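You operate a simulated robot arm through the tools that you are given. There is no shell and no other tool. Be economical: measure what you need, move in short steps, check, and stop when the job is done.

The job below is to be done with a simulated robot arm. You get a single attempt, and the scene is never put back.

Task
Take the red rag and put it on top of the green roll on the top of the mixing bench.

Only the result counts: the job must be done as asked and must still hold three seconds after the hand-in. Knocking over, shifting, dropping, spilling or breaking anything else fails it.

Robot
A 7-joint arm with a two-finger parallel gripper, fixed in place. Base frame: the origin is at the foot of the arm, x ahead of it, y to its left, z up; the work surface is at about z = 0.8. Units: m, degrees, N and s.
With the tool pointing down near the work surface it reaches from about 0.3 to 0.7 m from the base axis. Its first joint turns from -66.0 to 66.0 degrees. Payload 1.57 kg.
The TCP is the grasp point between the finger pads, 0.03 m short of the fingertips. In the tool frame z runs along the fingers and y along their closing line. The gripper opens to 0.11 m. The fingers are 0.024 m wide and 0.012 m thick; the gripper's body (0.048 by 0.112 m) begins 0.078 m behind the TCP.
Orientation is that of the tool frame in the base frame, as a unit quaternion [w, x, y, z]. With the fingers straight down and closing along the base's y, the tool's x points along the base's -x, its y along +y and its z along -z.

Tools
- The arm moves only by the tool send_rows. Its argument "commands" is a list of rows, each a list of 3 entries, a list of its own where there are three numbers: the shift along the tool's x, y, z in m, then the turn about the tool's z in degrees, then the opening, from 0 (shut) to 1 (fully open). In form: [[[x, y, z], twist, hand], ...]. A call has 1 to 10 rows; each row shifts and turns the commanded pose from where the row before left it, along the tool's axes as they then stand. Each row takes 0.2 s and may step no farther than 0.05 m and 8.6 degrees from the row before; otherwise, or with a gripper value out of range, the whole call is refused. A pose out of reach is approached as far as the arm can. The call stops where the force on the tool passes 40 N (or 10 N more than at its start, if that is more) or the arm is blocked; 0.2 s more then pass. Each finger travels about 0.108 m/s and halts on what it meets, pressing with about 21 N; the grip force reading is that of the motor and also rises with nothing between the fingers. The clock runs only during rows and for 0.2 s after the last one: add rows that do not move to give the fingers time. It gives the time, the measured TCP pose, the force on the tool (base axes), the opening and the grip force at its end, in the units of the frame above (readings bear some noise), and new pictures: "views" is both (left out), scene, wrist or none.
- Cameras (640 x 400 px; columns grow to the right, rows downward): "scene" is fixed at [0.161, -0.3984, 1.3888]; the picture's right is [0.76, -0.64, 0.00], its down [-0.46, -0.54, -0.71] and it looks along [0.46, 0.54, -0.71] (base axes); focal length 305 px, centre (320, 200). "wrist" rides on the gripper at [-0.036, 0, -0.08] in the tool frame; the picture's right is [0.00, -1.00, 0.00], its down [0.97, 0.00, -0.24] and it looks along [0.24, 0.00, 0.97] (tool axes); focal length 218 px, centre (320, 200). There is no depth. A picture from a camera that has moved, and an enlarged one, comes with that camera's place and axes in the base frame and with its lens.
- zoom(camera, box): a new picture of the part [left, top, right, bottom] of that camera's present view, enlarged. No time passes.
- hand_in(): hands the job in; it is judged then, once.

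Go step by step. Nothing tells you positions but the pictures and the camera data: compare them with the known pose of the tool, close in by small moves and look again before you grip or let go. The budget is 90 turns and 150 pictures, counting those below and the enlarged ones. Unless the task says otherwise, let go and move clear before handing in, and close with one line.

The tools are called after ">>>" as name(argument=value, ...) on one line, values as JSON. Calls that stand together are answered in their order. send_rows: Moves the arm, as the interface text tells. Its arguments: {"type":"object","properties":{"commands":{"type":"array"},"views":{"type":"string","enum":["both","scene","wrist","none"]}},"required":["commands"]} The other tools are called the same way: zoom (camera, box) takes an enlarged picture of a part of a camera's view; hand_in () hands the job in.

At the start:

```text
time: 0.0
eef_pos: [0.4471, 0.0752, 1.0938]
tcp_rot: [0.001, 0.0, 1.0, 0.0]
ft_force: [-1.1, 0.2, 0.4]
grip_width: 0.11
gripper_force: 0.1
```

scene: 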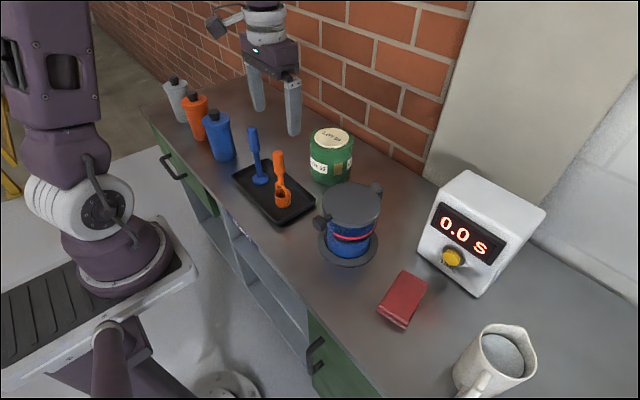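
wrist: 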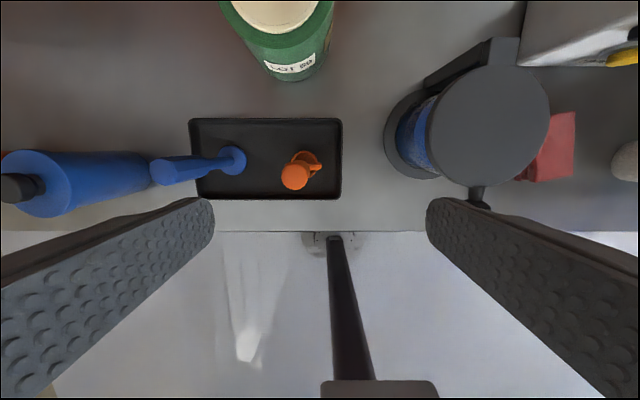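

The red rag appears to be at about (0.48, -0.28) and the green roll at about (0.66, 0.14), behind the tray. I'll zoom in on both for details.

>>> zoom(camera="scene", box=[340, 240, 468, 350])

>>> zoom(camera="scene", box=[270, 110, 400, 210])

```text
3.64 times, centred on (404, 295) of scene
camera zoom: at [0.161, -0.3984, 1.3888], right [0.76, -0.64, 0.0], down [-0.46, -0.54, -0.71], along [0.46, 0.54, -0.71], focal length 1109 px, centre (14, -146)
```

zoom: 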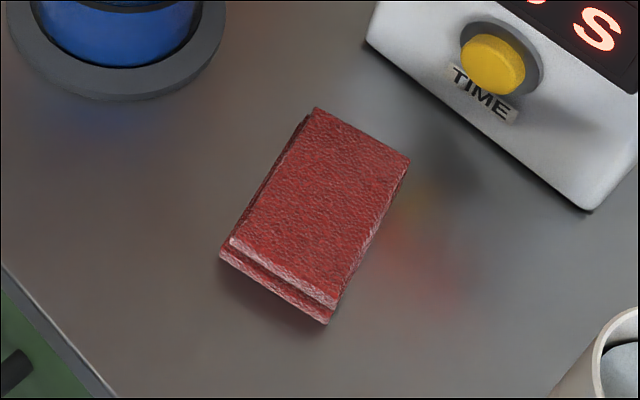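

```text
4.00 times, centred on (335, 160) of scene
camera zoom: at [0.161, -0.3984, 1.3888], right [0.76, -0.64, 0.0], down [-0.46, -0.54, -0.71], along [0.46, 0.54, -0.71], focal length 1220 px, centre (260, 360)
```

zoom: 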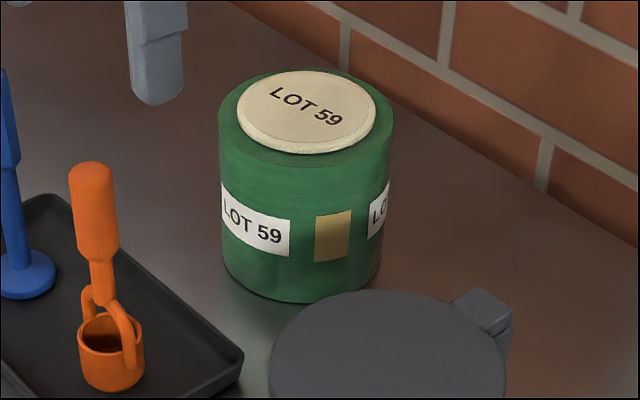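

The rag is a folded pad of about 0.10 x 0.058 m, centred near (0.48, -0.28) with its long axis about 14° off x. I'll fly over it at the current height, which clears the mixer, then turn the tool to match.

>>> send_rows(commands=[[[-0.005, -0.045, 0], 0, 1], [[-0.005, -0.045, 0], 0, 1], [[-0.005, -0.045, 0], 0, 1], [[-0.005, -0.045, 0], 0, 1], [[-0.005, -0.045, 0], 0, 1], [[-0.005, -0.045, 0], 0, 1], [[-0.004, -0.045, 0], 0, 1], [[0, -0.041, 0], 0, 1], [[0, 0, 0], -7, 0.85], [[0, 0, 0], -7, 0.85]])

```text
time: 2.2
eef_pos: [0.482, -0.2801, 1.0949]
tcp_rot: [0.0, -0.122, 0.992, 0.0]
ft_force: [0.2, -1.1, -0.5]
grip_width: 0.0938
gripper_force: 0.1
camera wrist: at [0.5173, -0.2725, 1.1745], right [0.24, -0.97, 0.0], down [-0.94, -0.24, 0.24], along [-0.23, -0.06, -0.97], focal length 218 px, centre (320, 200)
```

scene: 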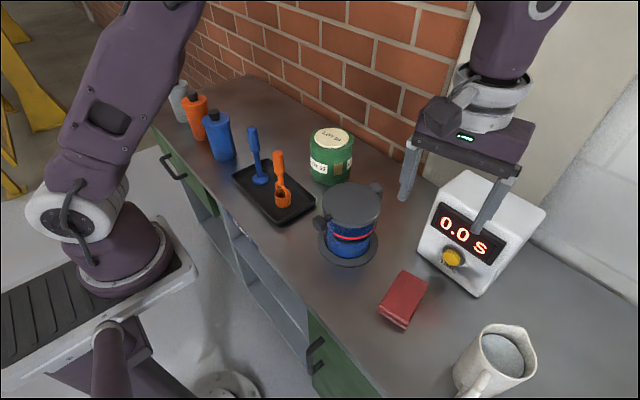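
wrist: 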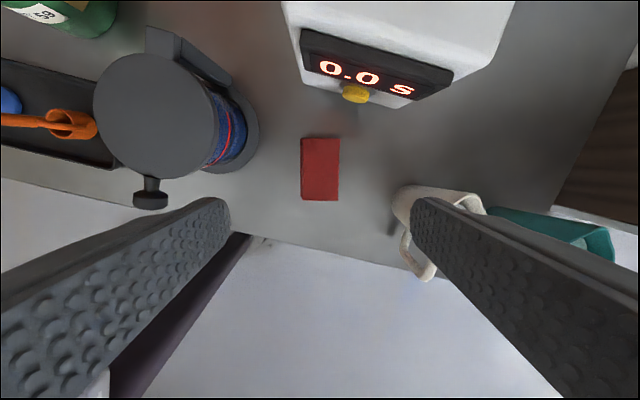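

The tool is well aligned over the rag (which comes out at 0.484, -0.2815). I'll go part way down and check the clearance to the jug and the mixer.

>>> send_rows(commands=[[[-0.002, 0, 0.04], 0, 0.8], [[0, 0, 0.04], 0, 0.8], [[0, 0, 0.04], 0, 0.8], [[0, 0, 0.03], 0, 0.8]])

```text
time: 3.2
eef_pos: [0.4846, -0.2798, 0.9436]
tcp_rot: [0.0, -0.123, 0.992, 0.0]
ft_force: [-0.6, -0.4, -0.2]
grip_width: 0.0879
gripper_force: 0.0
camera wrist: at [0.5189, -0.2727, 1.0236], right [0.24, -0.97, 0.0], down [-0.94, -0.24, 0.24], along [-0.23, -0.06, -0.97], focal length 218 px, centre (320, 200)
```

scene: 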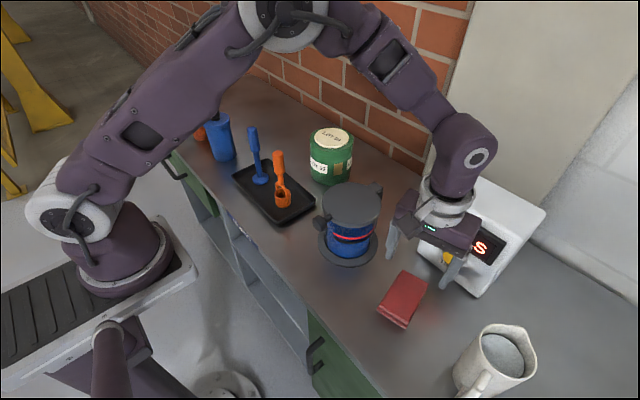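
wrist: 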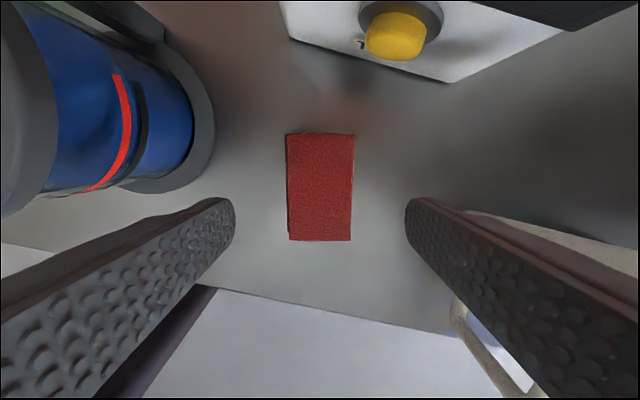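

The rag is centred between the fingers, with about 0.10 m between the tool axis and the jug. I'll descend to around the rag, with the fingertips staying just above the bench.

>>> send_rows(commands=[[[0, 0, 0.04], 0, 0.8], [[0, 0, 0.035], 0, 0.8], [[0, 0, 0.025], 0, 0.8], [[0, 0, 0], 0, 0.8]])

```text
time: 4.2
eef_pos: [0.4824, -0.2791, 0.8442]
tcp_rot: [0.0, -0.122, 0.993, 0.0]
ft_force: [0.2, -1.0, 0.6]
grip_width: 0.0878
gripper_force: 0.0
camera wrist: at [0.5193, -0.271, 0.9235], right [0.24, -0.97, 0.0], down [-0.94, -0.24, 0.24], along [-0.23, -0.06, -0.97], focal length 218 px, centre (320, 200)
```

scene: 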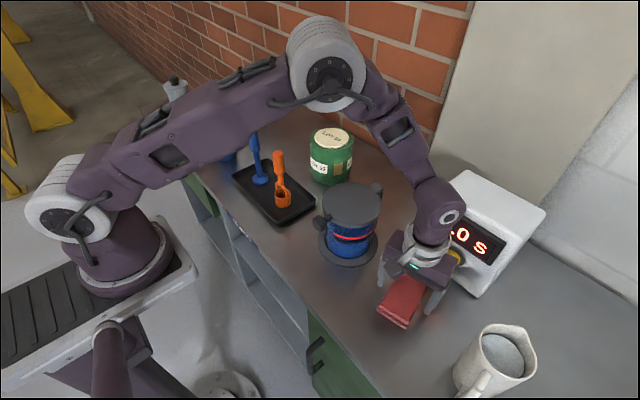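
wrist: 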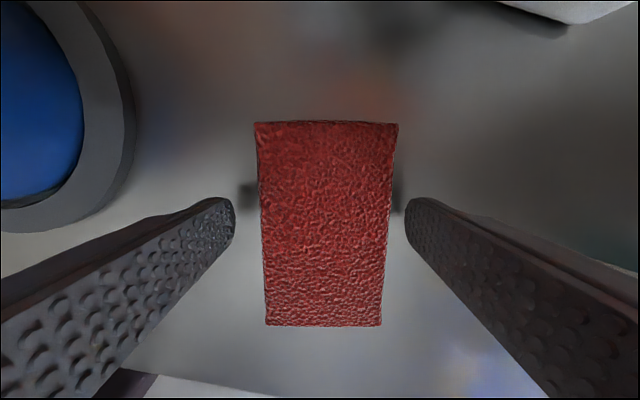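

The fingers straddle the rag, whose top is at about z 0.825. I'll nudge 3 mm sideways, go 7 mm lower and close.

>>> send_rows(commands=[[[0, -0.003, 0.007], 0, 0.8], [[0, 0, 0], 0, 0.6], [[0, 0, 0], 0, 0.4], [[0, 0, 0], 0, 0.3], [[0, 0, 0], 0, 0.3], [[0, 0, 0], 0, 0.3]])

```text
time: 5.6
eef_pos: [0.4849, -0.282, 0.8384]
tcp_rot: [0.0, -0.122, 0.993, 0.0]
ft_force: [-0.1, -1.0, -0.1]
grip_width: 0.0639
gripper_force: 21.4
camera wrist: at [0.5201, -0.2746, 0.9166], right [0.24, -0.97, 0.0], down [-0.94, -0.24, 0.24], along [-0.23, -0.06, -0.97], focal length 218 px, centre (320, 200)
```

scene: 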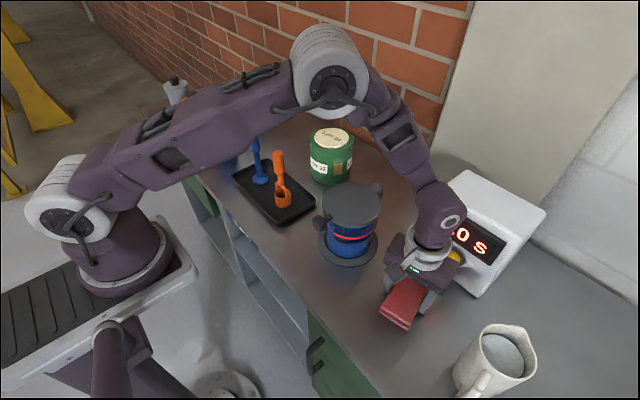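
wrist: 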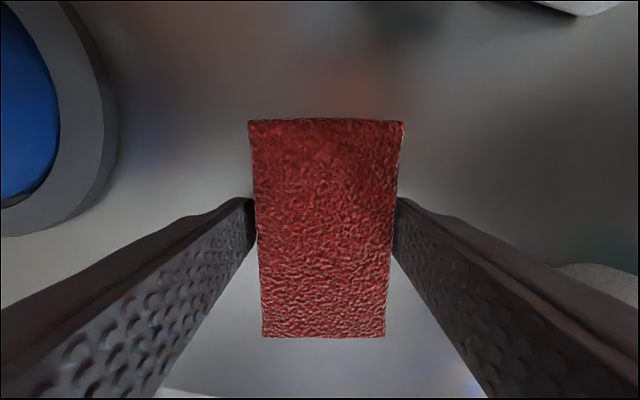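

The rag is gripped at about 0.064 m width with 21 N. I'll lift it straight up.

>>> send_rows(commands=[[[0, 0, -0.02], 0, 0.3], [[0, 0, -0.035], 0, 0.3], [[0, 0, -0.045], 0, 0.3], [[0, 0, -0.045], 0, 0.3], [[0, 0, -0.045], 0, 0.3], [[0, 0, -0.045], 0, 0.3], [[0, 0, -0.025], 0, 0.3]])

```text
time: 7.2
eef_pos: [0.4843, -0.2812, 1.0987]
tcp_rot: [0.0, -0.123, 0.992, 0.0]
ft_force: [-0.3, -0.3, -0.5]
grip_width: 0.0641
gripper_force: 21.0
camera wrist: at [0.5195, -0.2742, 1.1778], right [0.24, -0.97, 0.0], down [-0.94, -0.24, 0.24], along [-0.23, -0.06, -0.97], focal length 218 px, centre (320, 200)
```

scene: 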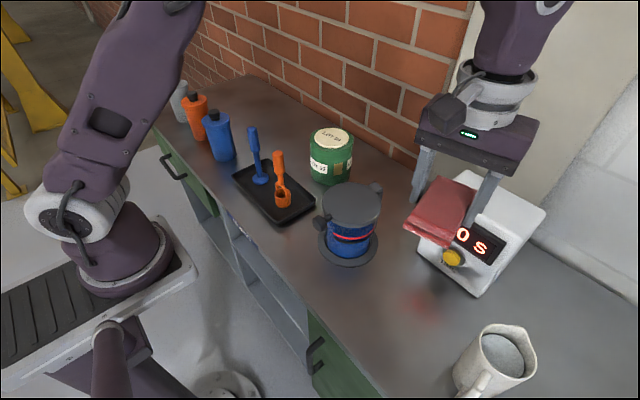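
wrist: 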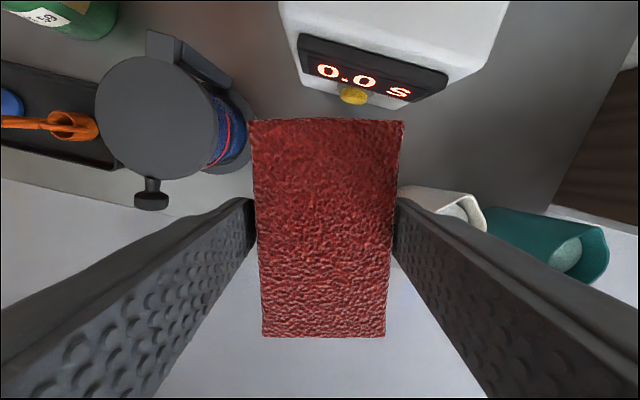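

The rag is held securely, and its underside is below the fingertips. I put the roll's centre at about (0.643, 0.12) with its top at z ≈ 0.918, so I'll untwist and carry the rag over at height.

>>> send_rows(commands=[[[0, 0, 0], 7, 0.3], [[0, 0, 0], 7, 0.3], [[0, 0.04, 0], 0, 0.3], [[0, 0.045, 0], 0, 0.3], [[0, 0.045, 0], 0, 0.3], [[0, 0.045, 0], 0, 0.3], [[0, 0.045, 0], 0, 0.3], [[0, 0.045, 0], 0, 0.3], [[0, 0.045, 0], 0, 0.3], [[0, 0.04, 0], 0, 0.3]])

```text
time: 9.4
eef_pos: [0.4836, 0.0667, 1.0978]
tcp_rot: [0.0, 0.001, 1.0, 0.0]
ft_force: [-0.3, -0.3, 0.2]
grip_width: 0.064
gripper_force: 21.3
camera wrist: at [0.5211, 0.0667, 1.1774], right [0.0, -1.0, 0.0], down [-0.97, 0.0, 0.24], along [-0.24, 0.0, -0.97], focal length 218 px, centre (320, 200)
```

scene: 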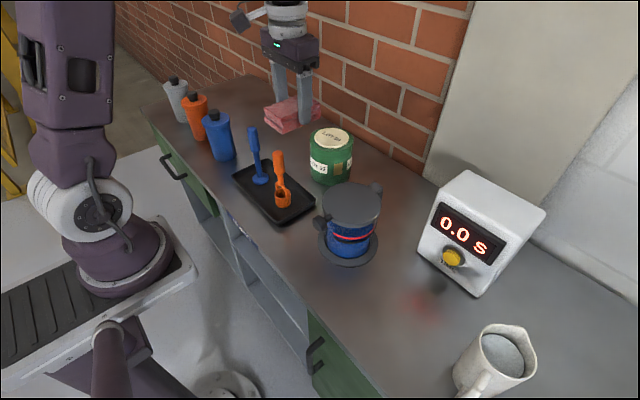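
wrist: 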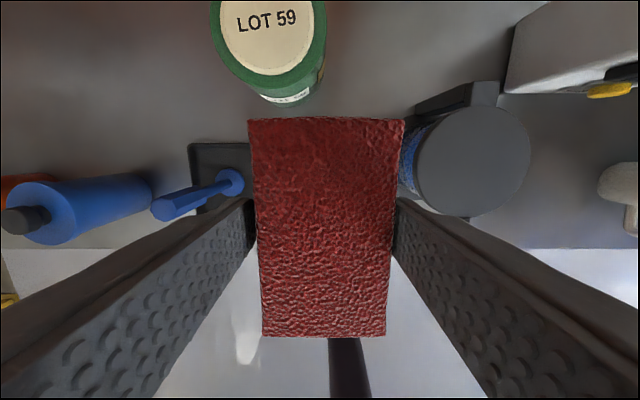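

The wrist view puts the roll's top centre at about (0.64, 0.12), which agrees with the scene estimate. I'll move above it.

>>> send_rows(commands=[[[-0.037, 0.013, 0], 0, 0.3], [[-0.04, 0.014, 0], 0, 0.3], [[-0.04, 0.014, 0], 0, 0.3], [[-0.04, 0.012, 0], 0, 0.3], [[0, 0, 0], 0, 0.3]])

```text
time: 10.6
eef_pos: [0.6416, 0.1218, 1.0979]
tcp_rot: [-0.001, 0.0, 1.0, 0.0]
ft_force: [-0.4, 0.3, -0.1]
grip_width: 0.0642
gripper_force: 20.6
camera wrist: at [0.6771, 0.12, 1.1769], right [0.0, -1.0, 0.0], down [-0.97, 0.0, 0.24], along [-0.24, 0.0, -0.97], focal length 218 px, centre (320, 200)
```

scene: 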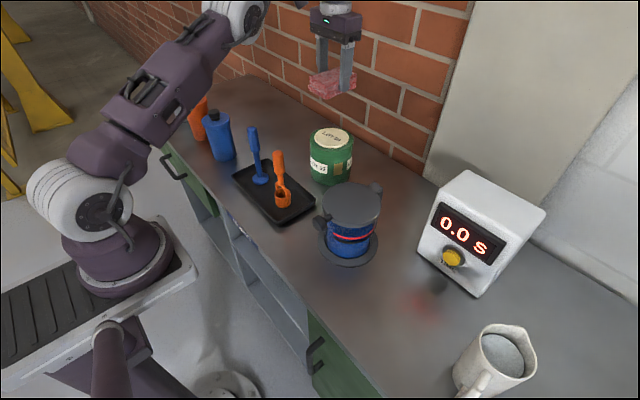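
wrist: 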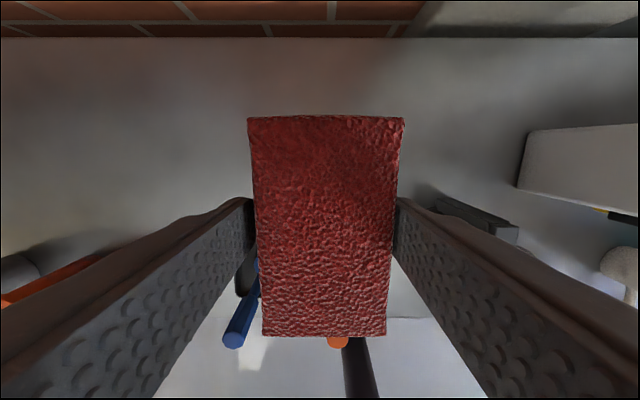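

The rag now hides the roll. I'll descend to a few centimetres above it and check in the scene view.

>>> send_rows(commands=[[[0, 0, 0.04], 0, 0.3], [[0, 0, 0.04], 0, 0.3], [[0, 0, 0.03], 0, 0.3], [[0, 0, 0], 0, 0.3]], views="none")

>>> zoom(camera="scene", box=[266, 90, 394, 190])

```text
time: 11.6
eef_pos: [0.6406, 0.1207, 0.9886]
tcp_rot: [0.0, 0.0, 1.0, 0.0]
ft_force: [-0.1, 0.4, -0.3]
grip_width: 0.064
gripper_force: 20.9
```

```text
4.00 times, centred on (330, 140) of scene
camera zoom: at [0.1611, -0.3984, 1.3888], right [0.76, -0.64, 0.0], down [-0.46, -0.54, -0.71], along [0.46, 0.54, -0.71], focal length 1220 px, centre (280, 440)
```

zoom: 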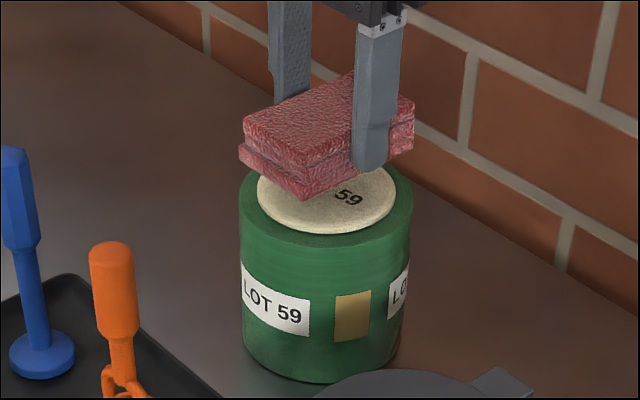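

The rag is centred over the roll's cap with a gap of about 3 cm. I'll lower it slowly until it touches.

>>> send_rows(commands=[[[0, 0, 0.012], 0, 0.3], [[0, 0, 0.01], 0, 0.3], [[0, 0, 0.004], 0, 0.3], [[0, 0, 0], 0, 0.3]], views="none")

>>> zoom(camera="scene", box=[266, 90, 394, 190])

```text
time: 12.6
eef_pos: [0.6414, 0.1203, 0.9624]
tcp_rot: [0.001, 0.001, 1.0, 0.0]
ft_force: [-1.2, 0.3, 10.7]
grip_width: 0.0639
gripper_force: 21.2
```

```text
4.00 times, centred on (330, 140) of scene
camera zoom: at [0.1608, -0.3984, 1.3888], right [0.76, -0.64, 0.0], down [-0.46, -0.54, -0.71], along [0.46, 0.54, -0.71], focal length 1220 px, centre (280, 440)
```

zoom: 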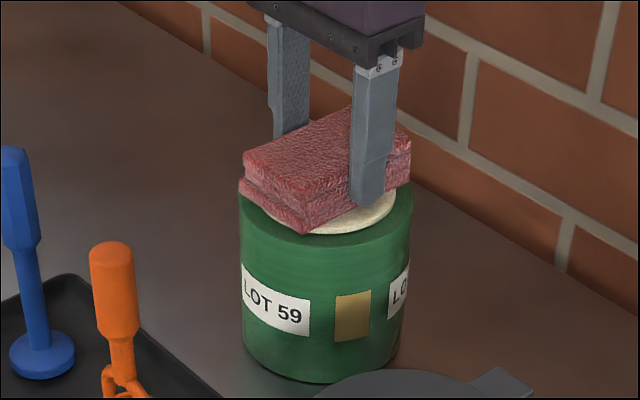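

The rag rests on the roll with about 10 N of contact force. I'll ease off 1 mm and open the fingers gently.

>>> send_rows(commands=[[[0, 0, -0.001], 0, 0.55], [[0, 0, 0], 0, 0.62], [[0, 0, 0], 0, 0.72], [[0, 0, 0], 0, 0.8], [[0, 0, 0], 0, 0.8]], views="both")

```text
time: 13.8
eef_pos: [0.6412, 0.1207, 0.9632]
tcp_rot: [0.001, 0.0, 1.0, 0.0]
ft_force: [-0.2, 0.3, 0.4]
grip_width: 0.0881
gripper_force: 0.1
camera wrist: at [0.6779, 0.1199, 1.0423], right [0.0, -1.0, 0.0], down [-0.97, 0.0, 0.24], along [-0.24, 0.0, -0.97], focal length 218 px, centre (320, 200)
```

scene: 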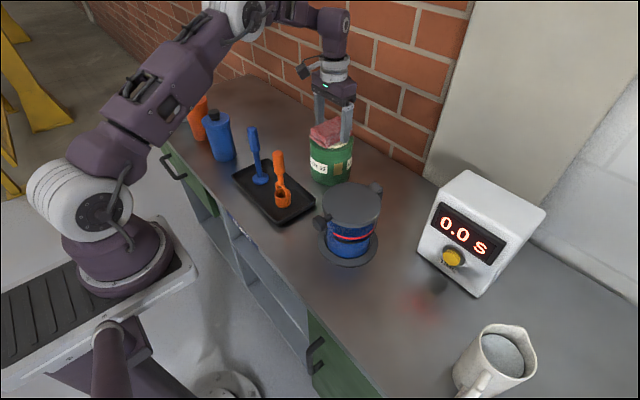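
wrist: 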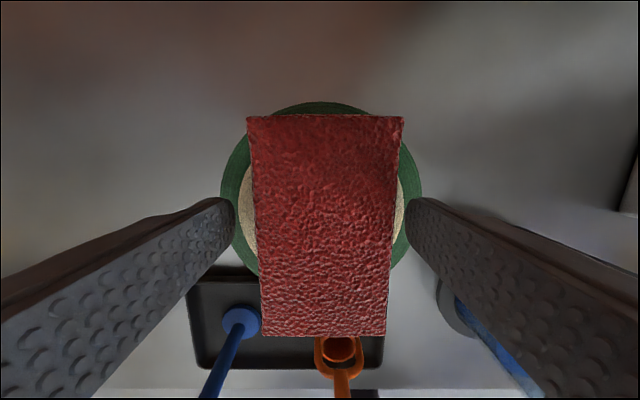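

The rag is released and lies on the roll. I'll raise the hand straight up and check.

>>> send_rows(commands=[[[0, 0, -0.02], 0, 0.8], [[0, 0, -0.04], 0, 0.8], [[0, 0, -0.04], 0, 0.8], [[0, 0, -0.04], 0, 0.8], [[0, 0, 0], 0, 0.8]], views="wrist")

>>> zoom(camera="scene", box=[266, 90, 394, 190])

```text
time: 15.0
eef_pos: [0.6407, 0.1196, 1.103]
tcp_rot: [0.0, -0.001, 1.0, 0.0]
ft_force: [0.1, 0.6, -0.5]
grip_width: 0.0881
gripper_force: 0.1
camera wrist: at [0.6775, 0.1194, 1.1825], right [0.0, -1.0, 0.0], down [-0.97, 0.0, 0.24], along [-0.24, 0.0, -0.97], focal length 218 px, centre (320, 200)
```

wrist: 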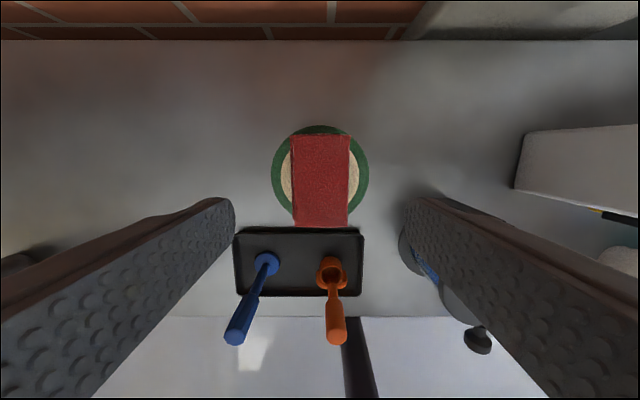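

```text
4.00 times, centred on (330, 140) of scene
camera zoom: at [0.161, -0.3984, 1.3888], right [0.76, -0.64, 0.0], down [-0.46, -0.54, -0.71], along [0.46, 0.54, -0.71], focal length 1220 px, centre (280, 440)
```

zoom: 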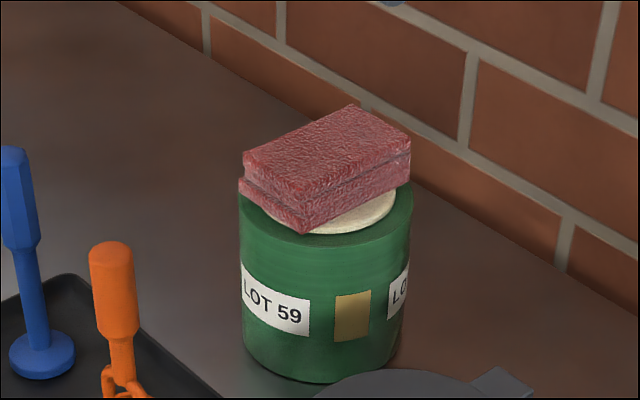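

The rag lies flat and nearly centred on the roll, the hand is clear, and nothing else has moved. I'll hand in.

>>> hand_in()

```text
The job is handed in.
```

The red rag is lying flat on top of the green roll, the gripper is clear of it, and nothing else on the bench was disturbed.
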